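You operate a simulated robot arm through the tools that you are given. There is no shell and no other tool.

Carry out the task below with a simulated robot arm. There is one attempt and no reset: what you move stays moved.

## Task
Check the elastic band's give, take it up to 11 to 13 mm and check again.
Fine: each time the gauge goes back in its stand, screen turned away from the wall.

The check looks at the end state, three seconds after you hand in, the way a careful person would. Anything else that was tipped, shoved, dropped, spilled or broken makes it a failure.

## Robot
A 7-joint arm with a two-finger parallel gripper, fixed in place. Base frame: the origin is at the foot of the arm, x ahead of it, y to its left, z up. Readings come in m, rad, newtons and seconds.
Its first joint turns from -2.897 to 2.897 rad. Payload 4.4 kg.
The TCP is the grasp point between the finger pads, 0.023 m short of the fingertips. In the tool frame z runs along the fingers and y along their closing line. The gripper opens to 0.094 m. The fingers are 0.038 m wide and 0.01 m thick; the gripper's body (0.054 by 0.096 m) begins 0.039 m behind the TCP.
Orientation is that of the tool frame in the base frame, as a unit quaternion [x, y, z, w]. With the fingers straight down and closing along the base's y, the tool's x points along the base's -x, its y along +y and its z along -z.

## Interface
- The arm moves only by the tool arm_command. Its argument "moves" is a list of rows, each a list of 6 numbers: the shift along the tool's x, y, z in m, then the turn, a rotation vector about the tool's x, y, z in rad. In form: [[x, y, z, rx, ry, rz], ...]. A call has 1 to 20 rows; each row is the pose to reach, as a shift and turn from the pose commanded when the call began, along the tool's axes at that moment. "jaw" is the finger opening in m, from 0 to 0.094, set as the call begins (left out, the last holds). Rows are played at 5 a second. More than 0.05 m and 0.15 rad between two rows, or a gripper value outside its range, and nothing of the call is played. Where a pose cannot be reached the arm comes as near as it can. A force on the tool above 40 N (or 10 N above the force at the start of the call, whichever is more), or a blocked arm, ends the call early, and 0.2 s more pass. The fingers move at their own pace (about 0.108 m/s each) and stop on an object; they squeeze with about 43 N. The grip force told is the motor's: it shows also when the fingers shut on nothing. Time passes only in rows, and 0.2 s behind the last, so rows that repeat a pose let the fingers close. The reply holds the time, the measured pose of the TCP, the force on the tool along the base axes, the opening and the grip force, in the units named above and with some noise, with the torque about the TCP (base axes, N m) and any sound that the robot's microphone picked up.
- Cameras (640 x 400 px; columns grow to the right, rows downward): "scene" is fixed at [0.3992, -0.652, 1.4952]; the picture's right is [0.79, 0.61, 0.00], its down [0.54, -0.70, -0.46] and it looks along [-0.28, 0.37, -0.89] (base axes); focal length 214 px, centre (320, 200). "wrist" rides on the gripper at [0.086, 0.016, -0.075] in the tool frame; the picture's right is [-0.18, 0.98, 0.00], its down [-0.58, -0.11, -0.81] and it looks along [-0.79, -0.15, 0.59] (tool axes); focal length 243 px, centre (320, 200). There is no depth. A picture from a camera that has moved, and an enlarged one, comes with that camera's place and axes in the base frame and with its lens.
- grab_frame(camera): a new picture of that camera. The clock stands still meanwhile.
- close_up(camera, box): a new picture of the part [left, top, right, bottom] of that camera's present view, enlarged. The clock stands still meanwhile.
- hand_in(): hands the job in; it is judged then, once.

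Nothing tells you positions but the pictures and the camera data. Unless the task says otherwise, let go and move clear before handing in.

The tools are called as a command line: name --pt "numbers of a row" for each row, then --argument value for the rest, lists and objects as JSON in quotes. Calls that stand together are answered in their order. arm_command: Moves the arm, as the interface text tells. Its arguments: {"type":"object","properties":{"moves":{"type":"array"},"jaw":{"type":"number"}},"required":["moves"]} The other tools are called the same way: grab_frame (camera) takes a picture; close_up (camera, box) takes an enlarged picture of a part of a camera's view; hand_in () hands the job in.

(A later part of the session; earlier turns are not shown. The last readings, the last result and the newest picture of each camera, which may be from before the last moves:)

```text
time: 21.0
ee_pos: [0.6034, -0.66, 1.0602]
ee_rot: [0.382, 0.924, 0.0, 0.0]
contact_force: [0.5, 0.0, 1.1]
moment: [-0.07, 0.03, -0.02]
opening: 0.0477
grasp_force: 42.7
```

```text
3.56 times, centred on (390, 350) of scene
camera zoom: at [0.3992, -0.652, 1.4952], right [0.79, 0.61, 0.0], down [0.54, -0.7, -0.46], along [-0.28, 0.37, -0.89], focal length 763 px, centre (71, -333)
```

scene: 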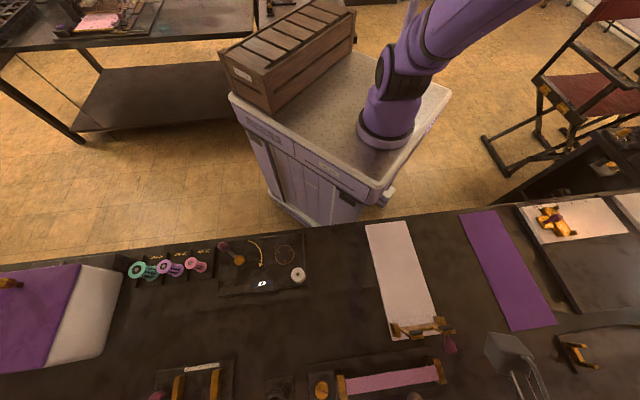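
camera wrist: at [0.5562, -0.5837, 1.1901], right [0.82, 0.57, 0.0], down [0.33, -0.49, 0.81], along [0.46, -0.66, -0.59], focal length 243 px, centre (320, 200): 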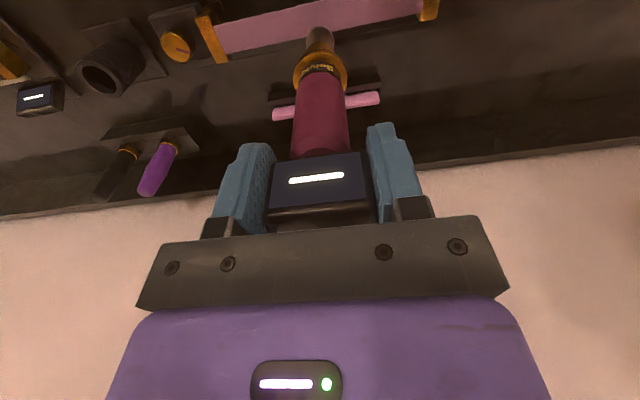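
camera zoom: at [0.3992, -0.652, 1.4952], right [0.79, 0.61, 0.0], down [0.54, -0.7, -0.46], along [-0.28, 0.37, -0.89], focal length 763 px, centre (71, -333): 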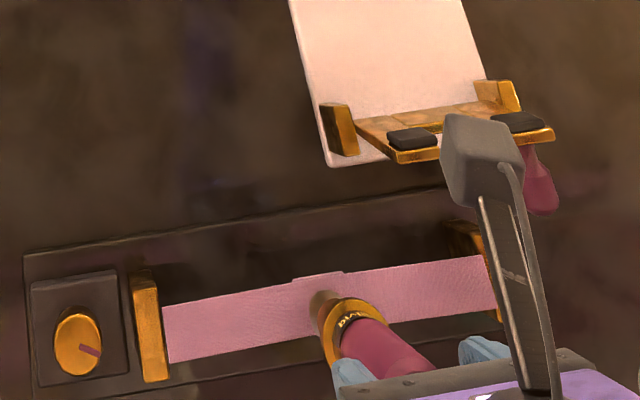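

The band is yielding under about 3 N. Continuing.

arm_command --pt "0 0 0.002 0 0 0" --pt "0 0 0.004 0 0 0" --pt "0 0 0.006 0 0 0" --pt "0 0 0.006 0 0 0" --pt "0 0 0.006 0 0 0"

close_up --camera "wrist" --box '[220, 0, 440, 220]'

close_up --camera "scene" --box '[300, 300, 480, 400]'

```text
time: 22.2
ee_pos: [0.6036, -0.659, 1.0531]
ee_rot: [0.382, 0.924, 0.0, 0.0]
contact_force: [1.1, 0.3, 3.2]
moment: [0.03, 0.02, 0.01]
opening: 0.0477
grasp_force: 42.6
```

```text
1.82 times, centred on (330, 110) of wrist
camera zoom: at [0.5537, -0.5868, 1.1277], right [0.82, 0.57, 0.0], down [0.33, -0.49, 0.81], along [0.46, -0.66, -0.59], focal length 441 px, centre (302, 364)
```

zoom: 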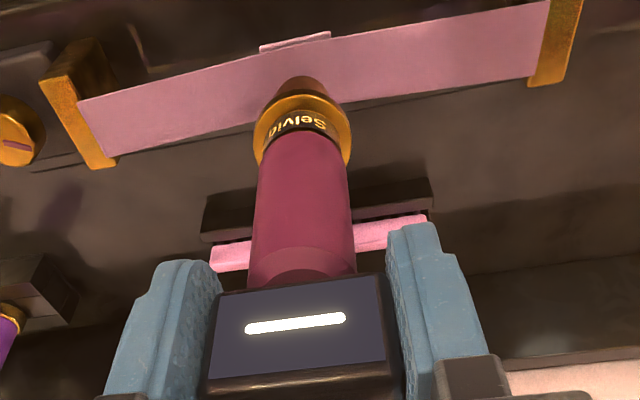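

```text
3.56 times, centred on (390, 350) of scene
camera zoom: at [0.3992, -0.652, 1.4952], right [0.79, 0.61, 0.0], down [0.54, -0.7, -0.46], along [-0.28, 0.37, -0.89], focal length 763 px, centre (71, -333)
```

zoom: 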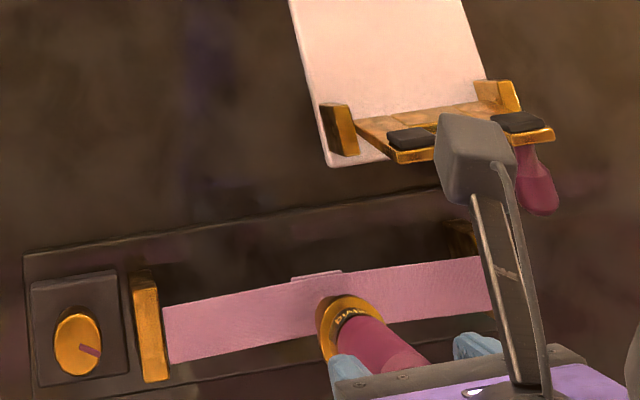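

Contact force is now about 5 N; the small centre tab stays put while the band dips. Still a dash on the screen; I'll press further.

arm_command --pt "0 0 0.002 0 0 0" --pt "0 0 0.004 0 0 0" --pt "0 0 0.004 0 0 0" --pt "0 0 0.004 0 0 0" --pt "0 0 0.004 0 0 0"

close_up --camera "wrist" --box '[220, 0, 440, 220]'

close_up --camera "scene" --box '[340, 340, 440, 400]'

```text
time: 23.4
ee_pos: [0.6051, -0.6601, 1.0489]
ee_rot: [0.383, 0.924, 0.0, -0.001]
contact_force: [0.6, -1.0, 4.3]
moment: [-0.07, -0.02, -0.01]
opening: 0.0476
grasp_force: 43.2
```

```text
1.82 times, centred on (330, 110) of wrist
camera zoom: at [0.5537, -0.5866, 1.1236], right [0.82, 0.57, 0.0], down [0.33, -0.49, 0.81], along [0.46, -0.66, -0.59], focal length 441 px, centre (302, 364)
```

zoom: 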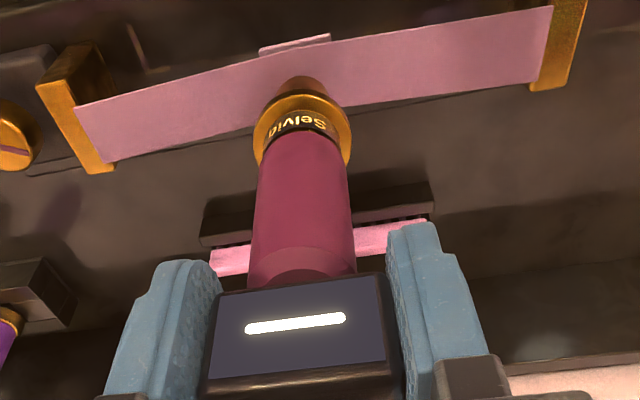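

```text
6.40 times, centred on (390, 370) of scene
camera zoom: at [0.3992, -0.652, 1.4952], right [0.79, 0.61, 0.0], down [0.54, -0.7, -0.46], along [-0.28, 0.37, -0.89], focal length 1373 px, centre (-128, -888)
```

zoom: 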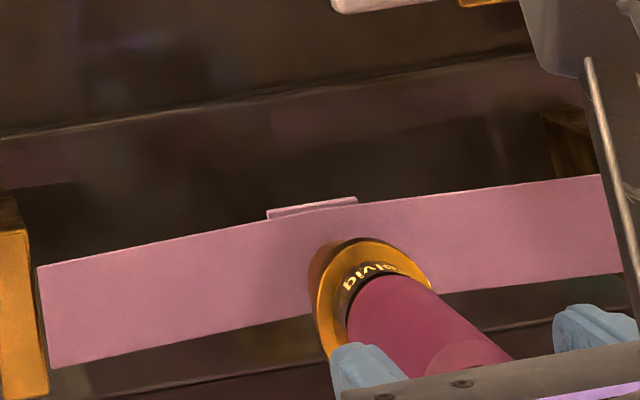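

Force is around 6.5 N. Pressing a bit further and dwelling.

arm_command --pt "0 0 0.002 0 0 0" --pt "0 0 0.004 0 0 0" --pt "0 0 0.005 0 0 0" --pt "0 0 0.005 0 0 0" --pt "0 0 0.005 0 0 0"

close_up --camera "wrist" --box '[220, 0, 440, 220]'

close_up --camera "scene" --box '[340, 340, 440, 400]'

```text
time: 24.6
ee_pos: [0.6046, -0.6598, 1.0438]
ee_rot: [0.382, 0.924, 0.0, 0.0]
contact_force: [0.6, -0.3, 4.8]
moment: [-0.06, -0.08, -0.02]
opening: 0.0476
grasp_force: 43.2
```

```text
1.82 times, centred on (330, 110) of wrist
camera zoom: at [0.5536, -0.5864, 1.1187], right [0.82, 0.57, 0.0], down [0.33, -0.49, 0.81], along [0.46, -0.66, -0.59], focal length 441 px, centre (302, 364)
```

zoom: 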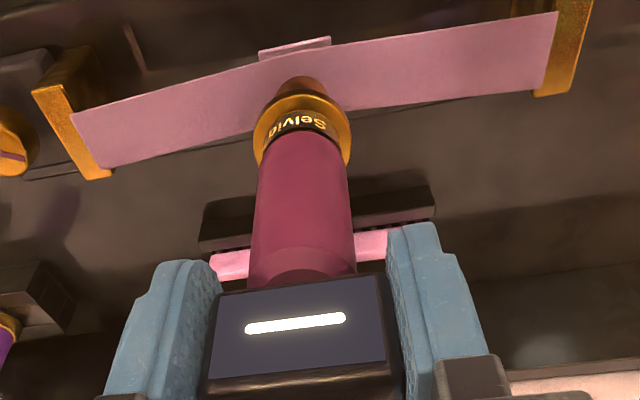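

```text
6.40 times, centred on (390, 370) of scene
camera zoom: at [0.3992, -0.652, 1.4952], right [0.79, 0.61, 0.0], down [0.54, -0.7, -0.46], along [-0.28, 0.37, -0.89], focal length 1373 px, centre (-128, -888)
```

zoom: 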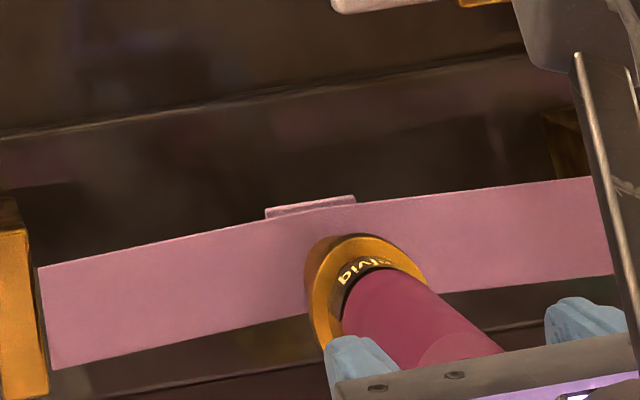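

Still pressing: about 7 N with no sound or reading. I'll continue another few millimetres.

arm_command --pt "0 0 0.002 0 0 0" --pt "0 0 0.004 0 0 0" --pt "0 0 0.006 0 0 0" --pt "0 0 0.006 0 0 0" --pt "0 0 0.006 0 0 0" --pt "0 0 0.006 0 0 0"

close_up --camera "wrist" --box '[220, 0, 440, 220]'

close_up --camera "scene" --box '[340, 340, 440, 400]'

```text
time: 26.0
ee_pos: [0.6031, -0.6595, 1.0388]
ee_rot: [0.382, 0.924, 0.0, 0.0]
contact_force: [0.0, 0.6, 4.9]
moment: [-0.02, -0.02, 0.03]
opening: 0.0479
grasp_force: 42.9
```

```text
1.82 times, centred on (330, 110) of wrist
camera zoom: at [0.5536, -0.5865, 1.1129], right [0.82, 0.57, 0.0], down [0.33, -0.49, 0.81], along [0.46, -0.66, -0.59], focal length 441 px, centre (302, 364)
```

zoom: 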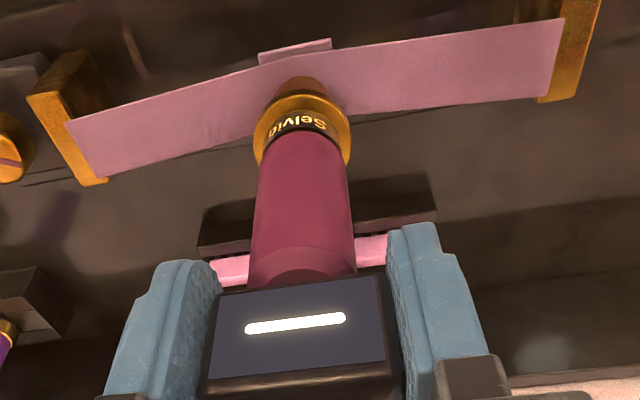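

```text
6.40 times, centred on (390, 370) of scene
camera zoom: at [0.3992, -0.652, 1.4952], right [0.79, 0.61, 0.0], down [0.54, -0.7, -0.46], along [-0.28, 0.37, -0.89], focal length 1373 px, centre (-128, -888)
```

zoom: 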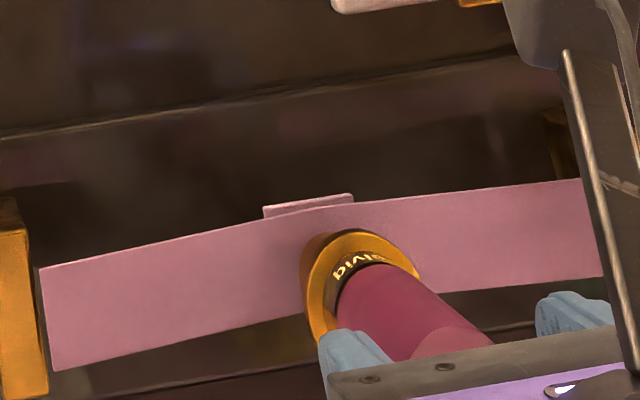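

I'll hold still here a few seconds to see whether the reading settles.

arm_command --pt "0 0 0 0 0 0" --pt "0 0 0 0 0 0" --pt "0 0 0 0 0 0" --pt "0 0 0 0 0 0" --pt "0 0 0 0 0 0" --pt "0 0 0 0 0 0" --pt "0 0 0 0 0 0" --pt "0 0 0 0 0 0" --pt "0 0 0 0 0 0" --pt "0 0 0 0 0 0"

grab_frame --camera "wrist"

```text
time: 28.2
ee_pos: [0.6047, -0.6586, 1.0379]
ee_rot: [0.381, 0.924, 0.0, 0.0]
contact_force: [0.0, 0.6, 5.6]
moment: [0.0, 0.0, 0.04]
opening: 0.0478
grasp_force: 43.2
```

```text
taken
camera wrist: at [0.5536, -0.5865, 1.1129], right [0.82, 0.57, 0.0], down [0.33, -0.49, 0.81], along [0.46, -0.66, -0.59], focal length 243 px, centre (320, 200)
```

wrist: 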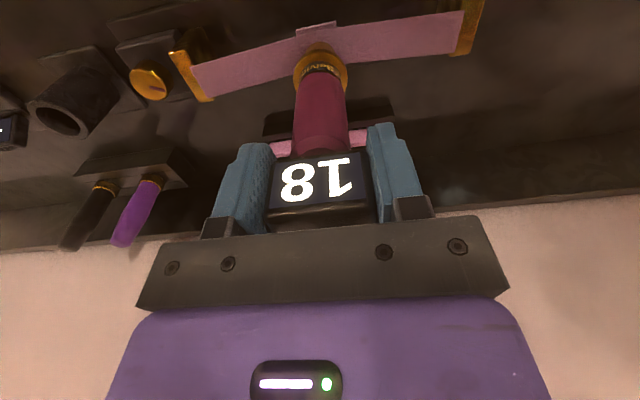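

The screen now shows a figure; let me zoom in and check it.

close_up --camera "wrist" --box '[260, 140, 380, 220]'

```text
5.00 times, centred on (320, 180) of wrist
camera zoom: at [0.5536, -0.5865, 1.1129], right [0.82, 0.57, 0.0], down [0.33, -0.49, 0.81], along [0.46, -0.66, -0.59], focal length 1213 px, centre (320, 300)
```

zoom: 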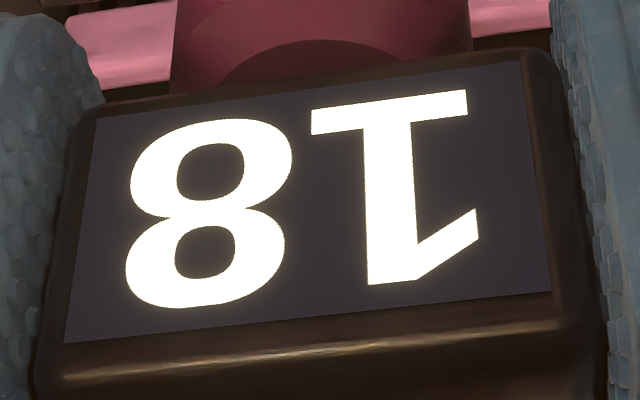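

It reads 18 (shown upside down to the camera): the give is 18 mm, so the band must be tightened to about 12. I'll lift off and carry the gauge back over its stand.

arm_command --pt "0 0 -0.01 0 0 0" --pt "0 0 -0.02 0 0 0" --pt "0 0 -0.035 0 0 0" --pt "0 0 -0.06 0 0 0" --pt "0 0 -0.09 0 0 0" --pt "0 0 -0.12 0 0 0" --pt "0 0 -0.147 0 0 0" --pt "0 0 -0.147 0 0 0"

arm_command --pt "0 -0.03 0 0 0 0" --pt "0 -0.06 0 0 0 0" --pt "0 -0.09 0 0 0 0" --pt "0 -0.12 0 0 0 0" --pt "0 -0.15 0 0 0 0" --pt "0 -0.18 0 0 0 0" --pt "-0.003 -0.21 0 0 0 0" --pt "-0.005 -0.235 0 0 0 0" --pt "-0.005 -0.249 0 0 0 0" --pt "-0.005 -0.249 0 0 0 0" --pt "-0.005 -0.249 0.03 0 0 0" --pt "-0.005 -0.249 0.055 0 0 0" --pt "-0.005 -0.249 0.055 0 0 0"

grab_frame --camera "wrist"

close_up --camera "wrist" --box '[240, 0, 420, 130]'

close_up --camera "scene" --box '[300, 300, 480, 400]'

```text
time: 30.0
ee_pos: [0.6034, -0.6607, 1.1857]
ee_rot: [0.382, 0.924, 0.0, 0.0]
contact_force: [0.5, -0.3, -2.6]
moment: [0.02, 0.01, -0.01]
opening: 0.0477
grasp_force: 42.8
```

```text
time: 32.8
ee_pos: [0.4322, -0.8399, 1.1288]
ee_rot: [0.381, 0.924, 0.0, 0.0]
contact_force: [0.3, 0.3, -1.8]
moment: [-0.02, -0.01, -0.01]
opening: 0.0479
grasp_force: 43.5
```

```text
taken
camera wrist: at [0.381, -0.7666, 1.2038], right [0.82, 0.57, 0.0], down [0.33, -0.49, 0.81], along [0.46, -0.66, -0.59], focal length 243 px, centre (320, 200)
```

wrist: 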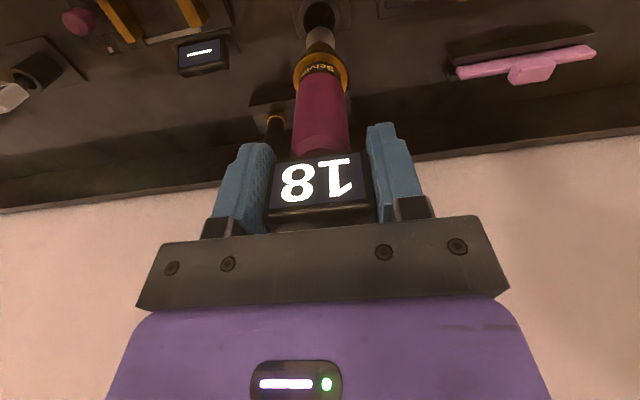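

```text
3.08 times, centred on (330, 65) of wrist
camera zoom: at [0.381, -0.7666, 1.2038], right [0.82, 0.57, 0.0], down [0.33, -0.49, 0.81], along [0.46, -0.66, -0.59], focal length 746 px, centre (289, 615)
```

zoom: 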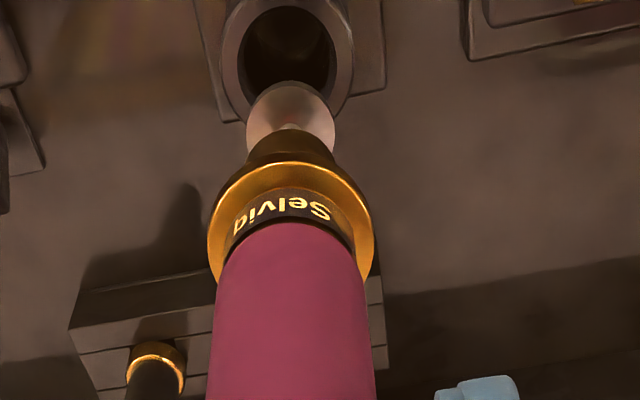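

```text
3.56 times, centred on (390, 350) of scene
camera zoom: at [0.3992, -0.652, 1.4952], right [0.79, 0.61, 0.0], down [0.54, -0.7, -0.46], along [-0.28, 0.37, -0.89], focal length 763 px, centre (71, -333)
```

zoom: 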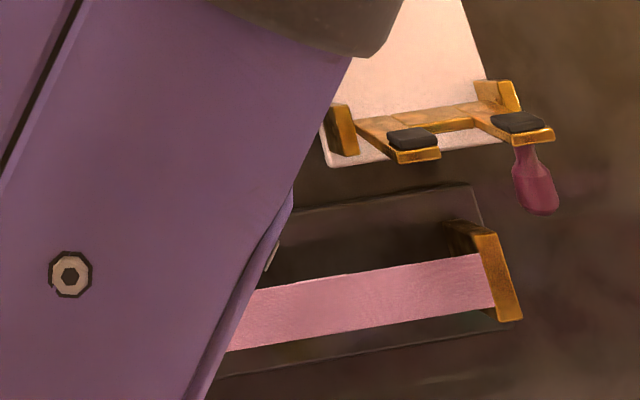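

The gauge hangs directly above its stand, screen away from the wall. I'll lower it gently into place.

arm_command --pt "0 0 0.015 0 0 0" --pt "0 0 0.03 0 0 0" --pt "0 0 0.045 0 0 0" --pt "0 0 0.06 0 0 0" --pt "0 0 0.075 0 0 0" --pt "0 0 0.075 0 0 0"

arm_command --pt "0 0 0.01 0 0 0" --pt "0 0 0.02 0 0 0" --pt "0 0 0.028 0 0 0" --pt "0 0 0.032 0 0 0" --pt "0 0 0.0345 0 0 0" --pt "0 0 0.0345 0 0 0"

grab_frame --camera "wrist"

close_up --camera "wrist" --box '[240, 0, 420, 130]'

```text
time: 34.2
ee_pos: [0.4317, -0.8395, 1.0543]
ee_rot: [0.382, 0.924, 0.0, 0.001]
contact_force: [0.1, -0.9, -2.1]
moment: [0.01, -0.02, 0.04]
opening: 0.0478
grasp_force: 42.7
```

```text
time: 35.6
ee_pos: [0.4319, -0.8391, 1.0206]
ee_rot: [0.382, 0.924, 0.001, 0.001]
contact_force: [0.5, -0.1, -2.3]
moment: [0.02, -0.01, -0.01]
opening: 0.0478
grasp_force: 42.9
```

```text
taken
camera wrist: at [0.381, -0.7667, 1.095], right [0.82, 0.57, 0.0], down [0.33, -0.49, 0.81], along [0.46, -0.66, -0.59], focal length 243 px, centre (320, 200)
```

wrist: 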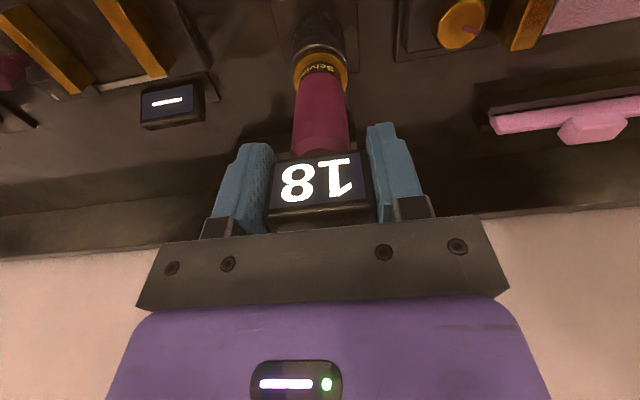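

```text
3.08 times, centred on (330, 65) of wrist
camera zoom: at [0.381, -0.7667, 1.095], right [0.82, 0.57, 0.0], down [0.33, -0.49, 0.81], along [0.46, -0.66, -0.59], focal length 746 px, centre (289, 615)
```

zoom: 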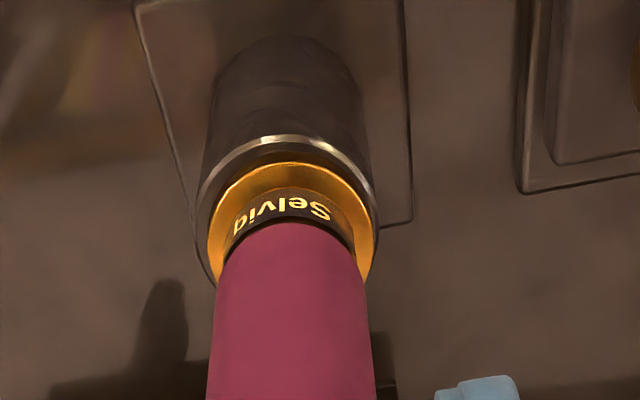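

Nearly seated but the arm still carries the weight; I'll lower by a millimetre more until the stand takes it.

arm_command --pt "0 0 0.0005 0 0 0" --pt "0 0 0.001 0 0 0" --pt "0 0 0.001 0 0 0"

```text
time: 36.4
ee_pos: [0.432, -0.839, 1.0197]
ee_rot: [0.382, 0.924, 0.0, 0.0]
contact_force: [-1.4, 0.5, 3.8]
moment: [0.13, 0.02, 0.01]
opening: 0.0478
grasp_force: 43.0
```

The stand is now bearing it. I'll ease off half a millimetre and open the jaws.

arm_command --pt "0 0 -0.0005 0 0 0" --pt "0 0 -0.0005 0 0 0"

arm_command --pt "0 0 0 0 0 0" --pt "0 0 0 0 0 0" --pt "0 0 0 0 0 0" --pt "0 0 0 0 0 0" --jaw 0.094

grab_frame --camera "wrist"

```text
time: 37.0
ee_pos: [0.4318, -0.8403, 1.0195]
ee_rot: [0.382, 0.924, 0.001, 0.0]
contact_force: [0.0, -1.3, 0.5]
moment: [-0.13, -0.04, -0.03]
opening: 0.048
grasp_force: 43.8
```

```text
time: 38.0
ee_pos: [0.4305, -0.8385, 1.0193]
ee_rot: [0.382, 0.924, 0.001, 0.0]
contact_force: [-1.2, 0.3, -0.1]
moment: [-0.04, 0.0, 0.01]
opening: 0.094
grasp_force: 0.1
```

```text
taken
camera wrist: at [0.3812, -0.7664, 1.095], right [0.82, 0.57, 0.0], down [0.33, -0.49, 0.81], along [0.46, -0.66, -0.59], focal length 243 px, centre (320, 200)
```

wrist: 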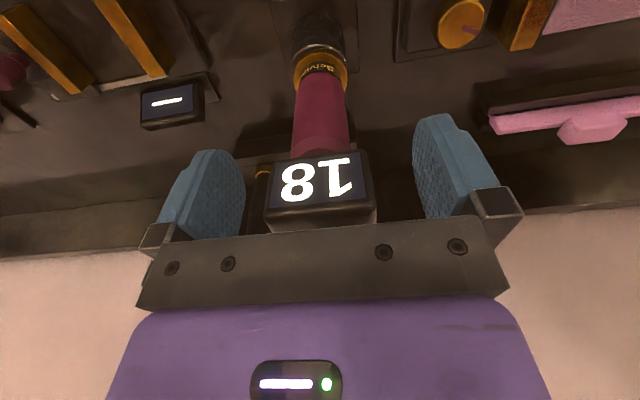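

The gauge stands upright in its stand, released. Next I'll rise clear and go look at the knob by the band's left post (e≈-0.19, n≈0.889).

arm_command --pt "0 0 -0.02 0 0 0" --pt "0 0 -0.05 0 0 0" --pt "0 0 -0.08 0 0 0" --pt "0.02 0.01 -0.1 0 0 0" --pt "0.06 0.04 -0.1 0 0 0" --pt "0.1 0.07 -0.1 0 0 0" --pt "0.13 0.097 -0.1 0 0 0" --pt "0.13 0.097 -0.1 0 0 0"

grab_frame --camera "wrist"

close_up --camera "wrist" --box '[240, 40, 420, 170]'

close_up --camera "scene" --box '[260, 340, 360, 400]'

```text
time: 39.8
ee_pos: [0.4078, -0.6765, 1.1193]
ee_rot: [0.382, 0.924, 0.0, 0.0]
contact_force: [-0.4, 0.1, -0.6]
moment: [0.0, 0.0, 0.02]
opening: 0.0941
grasp_force: 0.1
```

```text
taken
camera wrist: at [0.3577, -0.604, 1.1945], right [0.82, 0.57, 0.0], down [0.33, -0.49, 0.81], along [0.46, -0.66, -0.59], focal length 243 px, centre (320, 200)
```

wrist: 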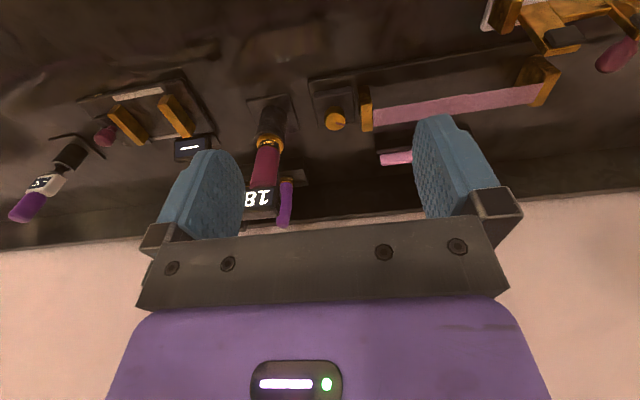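

```text
3.08 times, centred on (330, 105) of wrist
camera zoom: at [0.3577, -0.604, 1.1945], right [0.82, 0.57, 0.0], down [0.33, -0.49, 0.81], along [0.46, -0.66, -0.59], focal length 746 px, centre (289, 492)
```

zoom: 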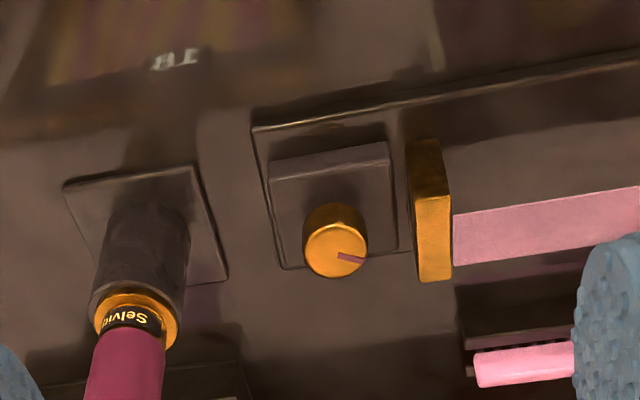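

```text
6.40 times, centred on (310, 370) of scene
camera zoom: at [0.3992, -0.652, 1.4952], right [0.79, 0.61, 0.0], down [0.54, -0.7, -0.46], along [-0.28, 0.37, -0.89], focal length 1373 px, centre (384, -888)
```

zoom: 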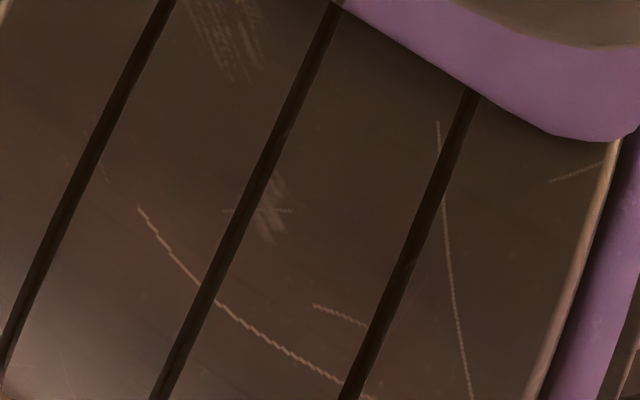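

The knob (≈30 mm wide, top at z≈0.905, axis at e≈-0.191, n≈0.888) sits on a block between gauge and post. I'll turn the wrist 90° so the fingers close front-to-back, clear of the post, with the camera on the band's side.

arm_command --pt "0 0 0 0 0 0.131" --pt "0 0 0 0 0 0.262" --pt "0 0 0 0 0 0.393" --pt "0 0 0 0 0 0.524" --pt "0 0 0 0 0 0.655" --pt "0 0 0 0 0 0.786" --pt "0 0 0 0 0 0.917" --pt "0 0 0 0 0 1.048" --pt "0 0 0 0 0 1.178" --pt "0 0 0 0 0 1.309" --pt "0 0 0 0 0 1.44" --pt "0 0 0 0 0 1.5708" --pt "0 0 0 0 0 1.5708"

grab_frame --camera "wrist"

grab_frame --camera "scene"

```text
time: 42.6
ee_pos: [0.4082, -0.6798, 1.1204]
ee_rot: [0.924, 0.383, 0.0, 0.0]
contact_force: [1.0, 0.0, 0.5]
moment: [-0.02, -0.01, 0.02]
opening: 0.0937
grasp_force: 0.0
```

```text
taken
camera wrist: at [0.4803, -0.6289, 1.1949], right [0.56, -0.83, 0.0], down [-0.49, -0.33, 0.81], along [-0.67, -0.46, -0.59], focal length 243 px, centre (320, 200)
```

wrist: 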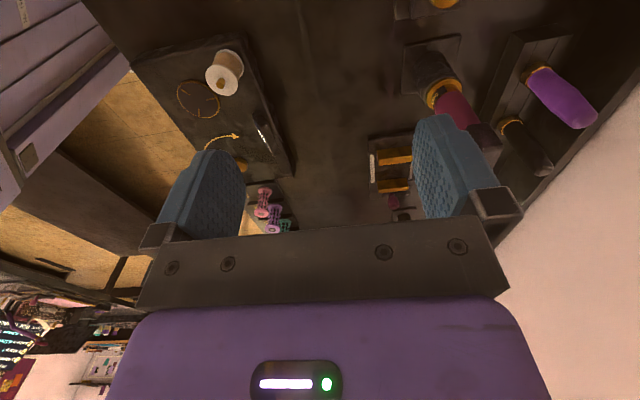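

```text
taken
```

scene: 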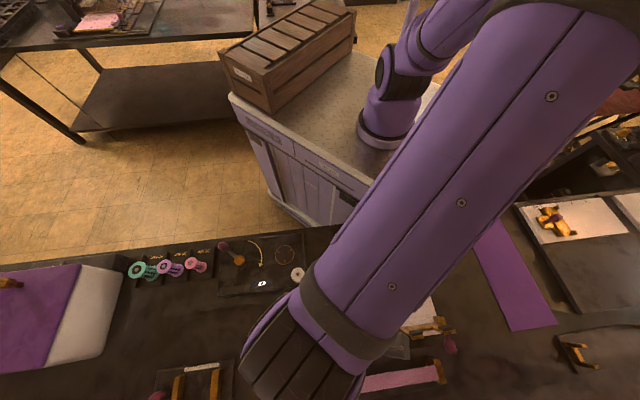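

Now the tool's x points along the bench and y to the wall. I'll move over the knob and descend partway with the jaws at 60 mm.

arm_command --pt "0 0.03 0 0 0 0" --pt "0 0.06 0 0 0 0" --pt "0 0.09 0 0 0 0" --pt "0 0.119 0 0 0 0" --pt "0 0.119 0.04 0 0 0" --pt "0 0.119 0.08 0 0 0" --pt "0 0.119 0.12 0 0 0" --pt "0 0.119 0.15 0 0 0" --pt "0 0.119 0.15 0 0 0" --jaw 0.06

grab_frame --camera "wrist"

close_up --camera "scene" --box '[240, 300, 420, 400]'

```text
time: 44.6
ee_pos: [0.4918, -0.7642, 0.9713]
ee_rot: [0.924, 0.384, 0.0, 0.0]
contact_force: [0.3, -0.1, 0.3]
moment: [0.01, -0.01, -0.01]
opening: 0.0602
grasp_force: 0.0
```

```text
taken
camera wrist: at [0.5645, -0.7131, 1.0447], right [0.57, -0.82, 0.0], down [-0.49, -0.33, 0.81], along [-0.66, -0.46, -0.59], focal length 243 px, centre (320, 200)
```

wrist: 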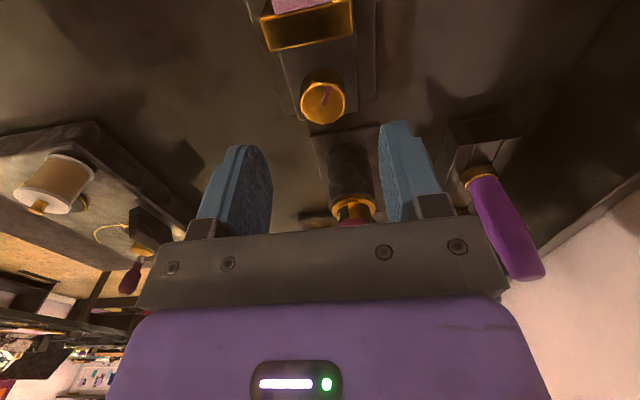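

```text
3.56 times, centred on (330, 350) of scene
camera zoom: at [0.3992, -0.652, 1.4952], right [0.79, 0.61, 0.0], down [0.54, -0.7, -0.46], along [-0.28, 0.37, -0.89], focal length 763 px, centre (284, -333)
```

zoom: 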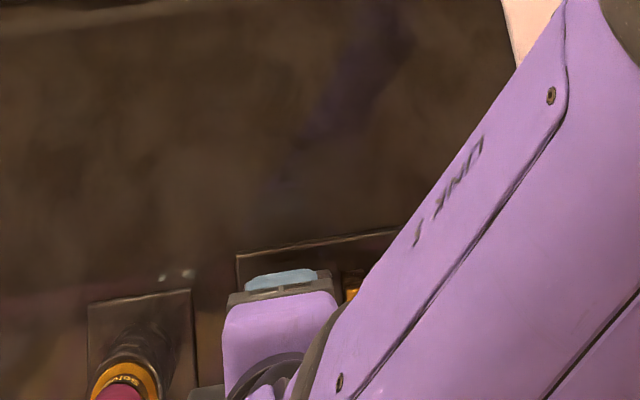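

close_up --camera "wrist" --box '[240, 0, 420, 140]'

```text
2.86 times, centred on (330, 70) of wrist
camera zoom: at [0.5645, -0.7131, 1.0447], right [0.57, -0.82, 0.0], down [-0.49, -0.33, 0.81], along [-0.66, -0.46, -0.59], focal length 693 px, centre (291, 571)
```

zoom: 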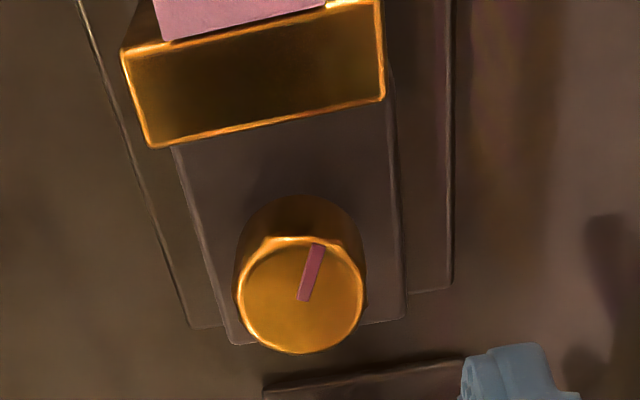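

Knob axis is within 2 mm of the tool axis. I'll correct 1.5 mm toward the wall and descend so the fingertips straddle the knob.

arm_command --pt "0 0.0015 0.015 0 0 0" --pt "0 0.0015 0.03 0 0 0" --pt "0 0.0015 0.04 0 0 0" --pt "0 0.0015 0.046 0 0 0" --pt "0 0.0015 0.046 0 0 0"

close_up --camera "wrist" --box '[220, 60, 420, 240]'

```text
time: 45.8
ee_pos: [0.4927, -0.7629, 0.9231]
ee_rot: [0.923, 0.384, 0.0, 0.0]
contact_force: [-0.5, -0.5, 0.3]
moment: [0.01, 0.04, 0.02]
opening: 0.0603
grasp_force: 0.1
```

```text
2.22 times, centred on (320, 150) of wrist
camera zoom: at [0.5649, -0.714, 0.9986], right [0.57, -0.82, 0.0], down [-0.49, -0.33, 0.81], along [-0.66, -0.46, -0.59], focal length 539 px, centre (320, 311)
```

zoom: 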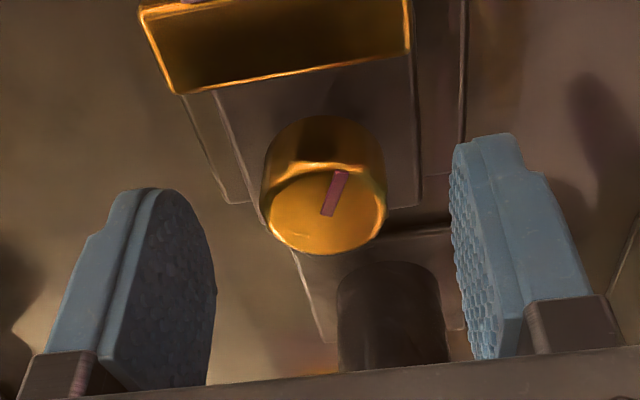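

The knob is about 17 mm tall (z 0.890–0.907). I'll go down another 7 mm, then close.

arm_command --pt "0 0 0.003 0 0 0" --pt "0 0 0.005 0 0 0" --pt "0 0 0.007 0 0 0" --pt "0 0 0.007 0 0 0"

arm_command --pt "0 0 0 0 0 0" --pt "0 0 0 0 0 0" --pt "0 0 0 0 0 0" --pt "0 0 0 0 0 0" --jaw 0.01

close_up --camera "wrist" --box '[220, 60, 420, 240]'

```text
time: 46.8
ee_pos: [0.4927, -0.7648, 0.9171]
ee_rot: [0.924, 0.383, 0.001, 0.0]
contact_force: [0.7, -0.1, 0.3]
moment: [-0.04, 0.02, 0.0]
opening: 0.0601
grasp_force: 0.1
```

```text
time: 47.8
ee_pos: [0.4943, -0.7653, 0.9162]
ee_rot: [0.924, 0.384, 0.0, 0.001]
contact_force: [10.8, -14.7, -1.3]
moment: [-0.36, 0.25, 0.0]
opening: 0.0295
grasp_force: 45.1
```

```text
2.22 times, centred on (320, 150) of wrist
camera zoom: at [0.5659, -0.7145, 0.9917], right [0.57, -0.82, 0.0], down [-0.49, -0.33, 0.81], along [-0.66, -0.46, -0.59], focal length 539 px, centre (320, 311)
```

zoom: 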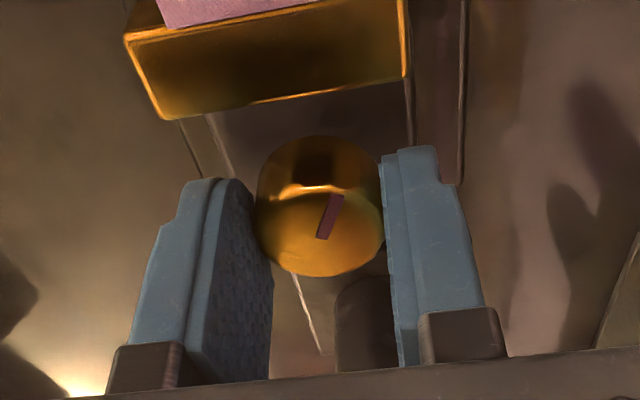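

The knob is gripped (29.5 mm), but there's an 18 N sideways pull toward the wall, so I'm slightly off-centre. I'll shift 1.5 mm to relieve it.

arm_command --pt "0 0.001 0 0 0 0" --pt "0 0.0015 0 0 0 0" --pt "0 0.0015 0 0 0 0"

```text
time: 48.6
ee_pos: [0.4931, -0.7651, 0.9173]
ee_rot: [0.924, 0.383, 0.0, -0.001]
contact_force: [0.5, -1.1, 4.3]
moment: [-0.51, 0.26, -0.01]
opening: 0.0295
grasp_force: 44.9
```

Relieved. Now I'll try turning the knob clockwise (seen from above) by 30°.

arm_command --pt "0 0 0 0 0 0.08" --pt "0 0 0 0 0 0.17" --pt "0 0 0 0 0 0.26" --pt "0 0 0 0 0 0.35" --pt "0 0 0 0 0 0.44" --pt "0 0 0 0 0 0.524" --pt "0 0 0 0 0 0.524"

close_up --camera "wrist" --box '[220, 60, 420, 240]'

grab_frame --camera "wrist"

```text
time: 50.2
ee_pos: [0.493, -0.7653, 0.9165]
ee_rot: [0.991, 0.131, -0.001, 0.0]
contact_force: [-3.8, 8.2, 1.3]
moment: [-0.11, -0.37, -0.02]
opening: 0.0295
grasp_force: 45.0
```

```text
2.22 times, centred on (320, 150) of wrist
camera zoom: at [0.5811, -0.7578, 0.9918], right [0.08, -1.0, 0.0], down [-0.59, -0.05, 0.81], along [-0.8, -0.06, -0.59], focal length 539 px, centre (320, 311)
```

zoom: 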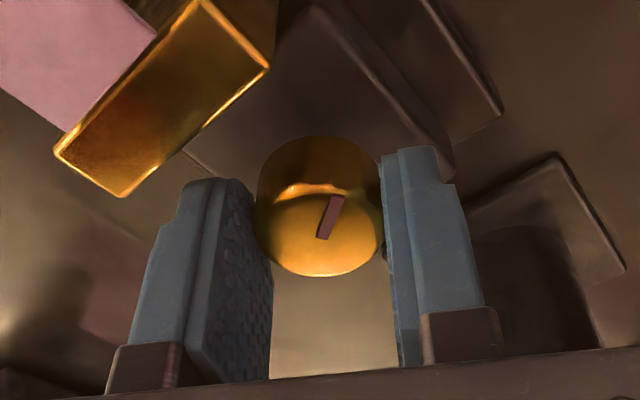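

```text
taken
camera wrist: at [0.5811, -0.7578, 0.9918], right [0.08, -1.0, 0.0], down [-0.59, -0.05, 0.81], along [-0.8, -0.06, -0.59], focal length 243 px, centre (320, 200)
```

wrist: 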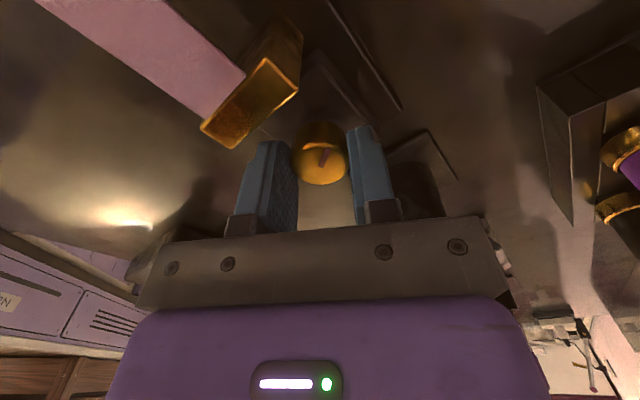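

The knob turned together with the gripper. I'll continue another 30° for a clear 60° trial turn.

arm_command --pt "0 0 0 0 0 0.08" --pt "0 0 0 0 0 0.17" --pt "0 0 0 0 0 0.26" --pt "0 0 0 0 0 0.35" --pt "0 0 0 0 0 0.44" --pt "0 0 0 0 0 0.524" --pt "0 0 0 0 0 0.524"

grab_frame --camera "wrist"

close_up --camera "wrist" --box '[220, 60, 420, 240]'

```text
time: 51.8
ee_pos: [0.494, -0.7649, 0.9168]
ee_rot: [0.991, -0.131, 0.0, 0.0]
contact_force: [-5.8, 9.9, -0.3]
moment: [-0.22, 0.22, -0.02]
opening: 0.0292
grasp_force: 44.4
```

```text
taken
camera wrist: at [0.5727, -0.8027, 0.9918], right [-0.43, -0.9, 0.0], down [-0.53, 0.26, 0.81], along [-0.73, 0.35, -0.59], focal length 243 px, centre (320, 200)
```

wrist: 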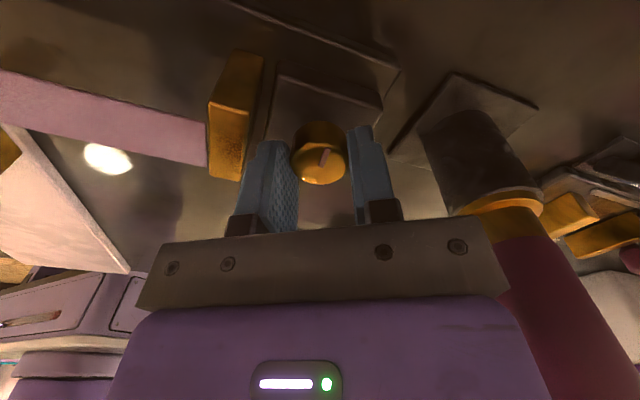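

```text
2.22 times, centred on (320, 150) of wrist
camera zoom: at [0.5727, -0.8027, 0.9918], right [-0.43, -0.9, 0.0], down [-0.53, 0.26, 0.81], along [-0.73, 0.35, -0.59], focal length 539 px, centre (320, 311)
```

zoom: 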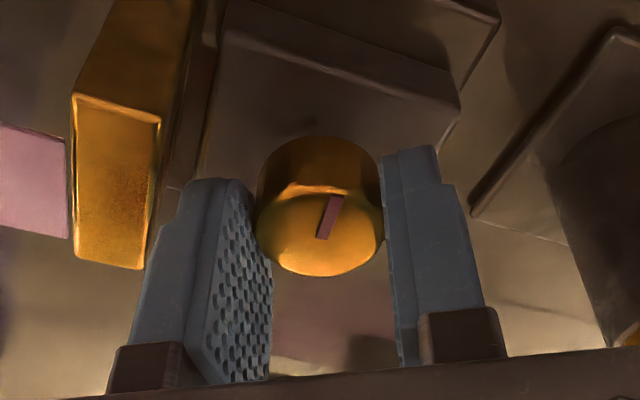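

Turned 60° in total. I'll open the jaws slightly, lift straight up, and turn the wrist back to go measure again.

arm_command --pt "0 0 0 0 0 0" --pt "0 0 0 0 0 0" --pt "0 0 -0.015 0 0 0" --pt "0 0 -0.035 0 0 0" --pt "0 0 -0.07 0 0 0" --pt "0 0 -0.11 0 0 0" --pt "0 0 -0.15 0 0 0" --pt "0 0 -0.2 0 0 0" --pt "0 0 -0.2 0 0 0" --jaw 0.036

arm_command --pt "0 0 0 0 0 -0.138" --pt "0 0 0 0 0 -0.276" --pt "0 0 0 0 0 -0.414" --pt "0 0 0 0 0 -0.552" --pt "0 0 0 0 0 -0.69" --pt "0 0 0 0 0 -0.828" --pt "0 0 0 0 0 -0.966" --pt "0 0 0 0 0 -1.104" --pt "0 0 0 0 0 -1.242" --pt "0 0 0 0 0 -1.38" --pt "0 0 0 0 0 -1.518" --pt "0 0 0 0 0 -1.656" --pt "0 0 0 0 0 -1.794" --pt "0 0 0 0 0 -1.932" --pt "0 0 0 0 0 -2.07" --pt "0 0 0 0 0 -2.208" --pt "0 0 0 0 0 -2.346" --pt "0 0 0 0 0 -2.484" --pt "0 0 0 0 0 -2.6188" --pt "0 0 0 0 0 -2.6188"

grab_frame --camera "wrist"

```text
time: 53.8
ee_pos: [0.4948, -0.7636, 1.1164]
ee_rot: [0.991, -0.13, 0.0, 0.0]
contact_force: [0.5, -0.3, 0.6]
moment: [0.03, -0.01, 0.02]
opening: 0.0361
grasp_force: 0.1
```

```text
time: 58.0
ee_pos: [0.4948, -0.7642, 1.1166]
ee_rot: [0.382, 0.924, 0.001, -0.001]
contact_force: [-0.3, -0.8, -0.2]
moment: [0.03, 0.0, 0.0]
opening: 0.036
grasp_force: 0.2
```

```text
taken
camera wrist: at [0.4438, -0.6922, 1.1919], right [0.82, 0.57, 0.0], down [0.34, -0.49, 0.81], along [0.46, -0.66, -0.59], focal length 243 px, centre (320, 200)
```

wrist: 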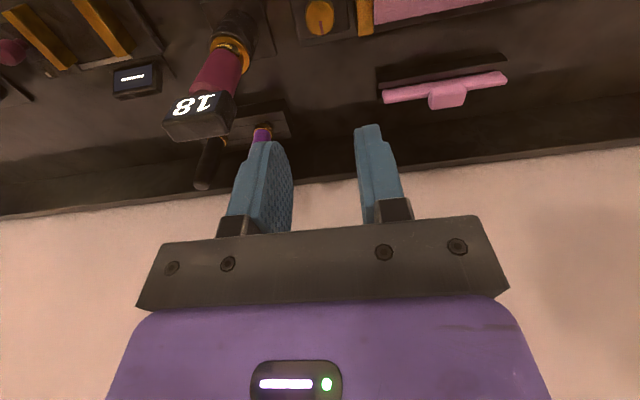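

The gauge still stands upright with its screen toward the robot. I'll go back over it and descend around its head.

arm_command --pt "-0.002 -0.03 0 0 0 0" --pt "-0.005 -0.065 0 0 0 0" --pt "-0.008 -0.097 0 0 0 0" --pt "-0.008 -0.097 0 0 0 0" --pt "-0.008 -0.097 0.02 0 0 0" --pt "-0.008 -0.097 0.03 0 0 0" --pt "-0.008 -0.097 0.03 0 0 0" --jaw 0.094

grab_frame --camera "wrist"

```text
time: 59.6
ee_pos: [0.4314, -0.8385, 1.087]
ee_rot: [0.382, 0.924, 0.0, 0.001]
contact_force: [0.0, 0.3, 0.0]
moment: [-0.02, -0.01, -0.01]
opening: 0.0941
grasp_force: 0.0
```

```text
taken
camera wrist: at [0.3812, -0.7664, 1.1617], right [0.82, 0.57, 0.0], down [0.33, -0.49, 0.81], along [0.46, -0.66, -0.59], focal length 243 px, centre (320, 200)
```

wrist: 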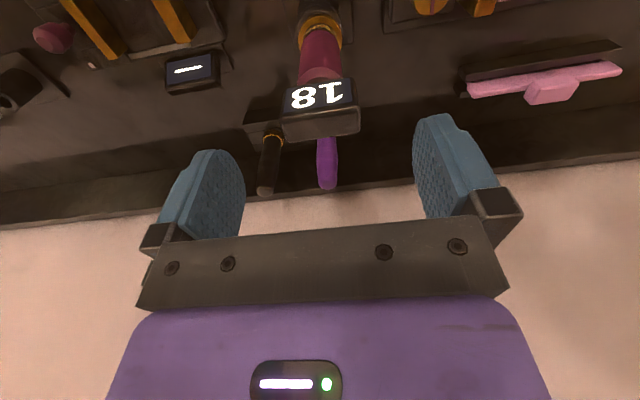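

Aligned over the gauge. Down, grip, lift, and carry to the band.

arm_command --pt "0 0 0.02 0 0 0" --pt "0 0 0.04 0 0 0" --pt "0 0 0.055 0 0 0" --pt "0 0 0.067 0 0 0" --pt "0 0 0.067 0 0 0"

arm_command --pt "0 0 0 0 0 0" --pt "0 0 0 0 0 0" --pt "0 0 0 0 0 0" --pt "0 0 0 0 0 0" --jaw 0.02

arm_command --pt "0 0 -0.01 0 0 0" --pt "0 0 -0.03 0 0 0" --pt "0 0 -0.06 0 0 0" --pt "0 0 -0.09 0 0 0" --pt "0 0 -0.12 0 0 0" --pt "0 0 -0.15 0 0 0" --pt "0 0 -0.165 0 0 0" --pt "0 0 -0.165 0 0 0"

grab_frame --camera "wrist"

```text
time: 60.8
ee_pos: [0.4322, -0.8399, 1.0199]
ee_rot: [0.382, 0.924, 0.0, -0.001]
contact_force: [-0.6, 0.3, -0.5]
moment: [0.01, -0.01, -0.02]
opening: 0.0939
grasp_force: 0.1
```

```text
time: 61.8
ee_pos: [0.432, -0.8396, 1.0191]
ee_rot: [0.382, 0.924, 0.0, 0.0]
contact_force: [-0.1, 1.1, -0.7]
moment: [0.02, 0.01, -0.02]
opening: 0.0479
grasp_force: 43.5
```

```text
time: 63.6
ee_pos: [0.4318, -0.8399, 1.1854]
ee_rot: [0.382, 0.924, 0.0, 0.0]
contact_force: [-0.1, -1.0, -2.1]
moment: [0.0, 0.0, -0.01]
opening: 0.0477
grasp_force: 42.7
```

```text
taken
camera wrist: at [0.3819, -0.7676, 1.2596], right [0.82, 0.57, 0.0], down [0.33, -0.49, 0.81], along [0.46, -0.66, -0.59], focal length 243 px, centre (320, 200)
```

wrist: 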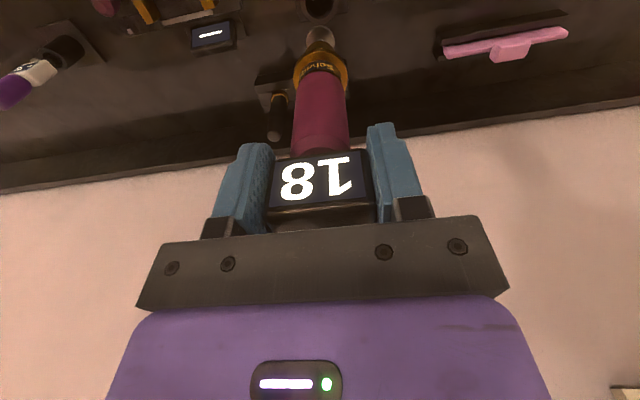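

Now carry it to the band's centre mark and lower to just above contact.

arm_command --pt "0 0.03 0 0 0 0" --pt "0 0.06 0 0 0 0" --pt "0 0.09 0 0 0 0" --pt "0 0.12 0 0 0 0" --pt "0 0.15 0 0 0 0" --pt "0 0.18 0 0 0 0" --pt "0.003 0.21 0 0 0 0" --pt "0.005 0.235 0 0 0 0" --pt "0.005 0.249 0 0 0 0" --pt "0.005 0.249 0 0 0 0" --pt "0.005 0.249 0.03 0 0 0" --pt "0.005 0.249 0.06 0 0 0" --pt "0.005 0.249 0.085 0 0 0" --pt "0.005 0.249 0.1 0 0 0" --pt "0.005 0.249 0.1 0 0 0"

close_up --camera "wrist" --box '[220, 0, 440, 220]'

close_up --camera "scene" --box '[300, 300, 480, 400]'

```text
time: 66.8
ee_pos: [0.6056, -0.6607, 1.0855]
ee_rot: [0.382, 0.924, 0.0, 0.0]
contact_force: [-0.5, -0.1, -2.0]
moment: [-0.01, 0.02, 0.0]
opening: 0.0479
grasp_force: 43.2
```

```text
1.82 times, centred on (330, 110) of wrist
camera zoom: at [0.5538, -0.5869, 1.1598], right [0.82, 0.57, 0.0], down [0.33, -0.49, 0.81], along [0.46, -0.66, -0.59], focal length 441 px, centre (302, 364)
```

zoom: 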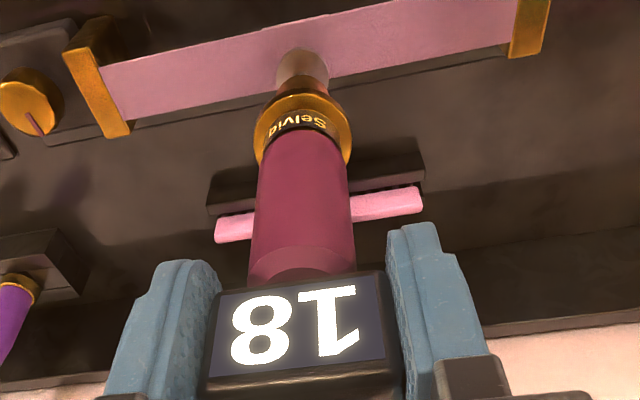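

```text
3.56 times, centred on (390, 350) of scene
camera zoom: at [0.3992, -0.652, 1.4952], right [0.79, 0.61, 0.0], down [0.54, -0.7, -0.46], along [-0.28, 0.37, -0.89], focal length 763 px, centre (71, -333)
```

zoom: 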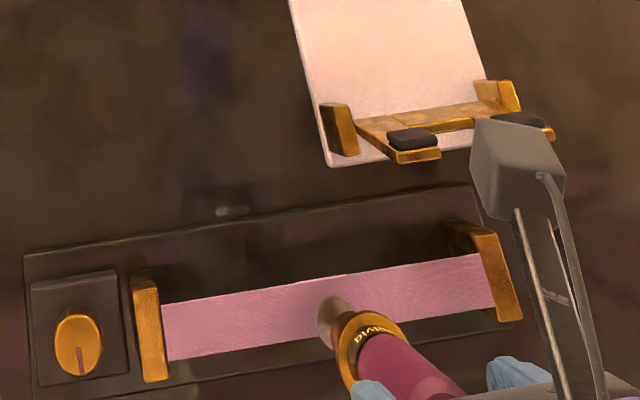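

The knob pointer has moved clockwise by 60°. Pressing the probe down now, in steps.

arm_command --pt "0 0 0.005 0 0 0" --pt "0 0 0.01 0 0 0" --pt "0 0 0.014 0 0 0" --pt "0 0 0.018 0 0 0" --pt "0 0 0.022 0 0 0" --pt "0 0 0.026 0 0 0" --pt "0 0 0.03 0 0 0" --pt "0 0 0.03 0 0 0"

close_up --camera "wrist" --box '[220, 0, 440, 220]'

```text
time: 68.6
ee_pos: [0.604, -0.6606, 1.0533]
ee_rot: [0.382, 0.924, 0.0, 0.0]
contact_force: [1.8, -0.6, 2.6]
moment: [-0.17, -0.11, 0.03]
opening: 0.048
grasp_force: 43.3
```

```text
1.82 times, centred on (330, 110) of wrist
camera zoom: at [0.5536, -0.5865, 1.1297], right [0.82, 0.57, 0.0], down [0.33, -0.49, 0.81], along [0.46, -0.66, -0.59], focal length 441 px, centre (302, 364)
```

zoom: 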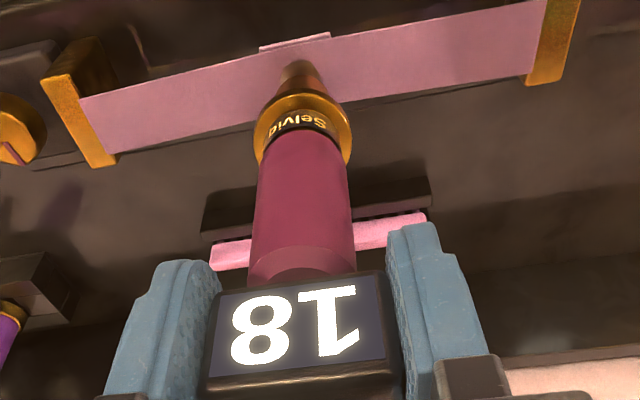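

arm_command --pt "0 0 0.004 0 0 0" --pt "0 0 0.008 0 0 0" --pt "0 0 0.01 0 0 0" --pt "0 0 0.01 0 0 0" --pt "0 0 0.01 0 0 0" --pt "0 0 0.01 0 0 0" --pt "0 0 0.01 0 0 0" --pt "0 0 0.01 0 0 0" --pt "0 0 0.01 0 0 0"

close_up --camera "wrist" --box '[220, 0, 440, 220]'

```text
time: 70.6
ee_pos: [0.6049, -0.66, 1.0456]
ee_rot: [0.382, 0.924, 0.0, 0.0]
contact_force: [-0.4, -0.2, 4.0]
moment: [-0.01, -0.03, 0.0]
opening: 0.0479
grasp_force: 43.0
```

```text
1.82 times, centred on (330, 110) of wrist
camera zoom: at [0.5533, -0.5867, 1.1199], right [0.82, 0.57, 0.0], down [0.33, -0.49, 0.81], along [0.46, -0.66, -0.59], focal length 441 px, centre (302, 364)
```

zoom: 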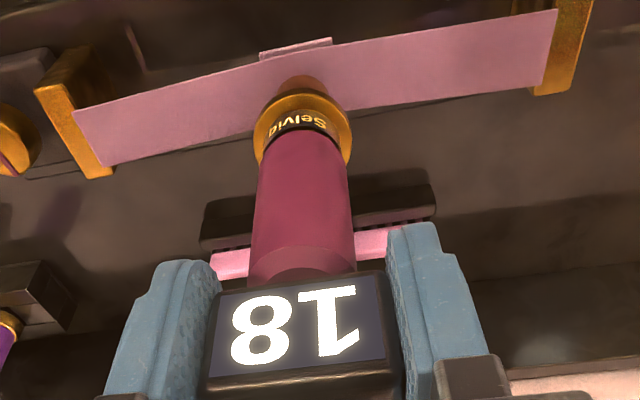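

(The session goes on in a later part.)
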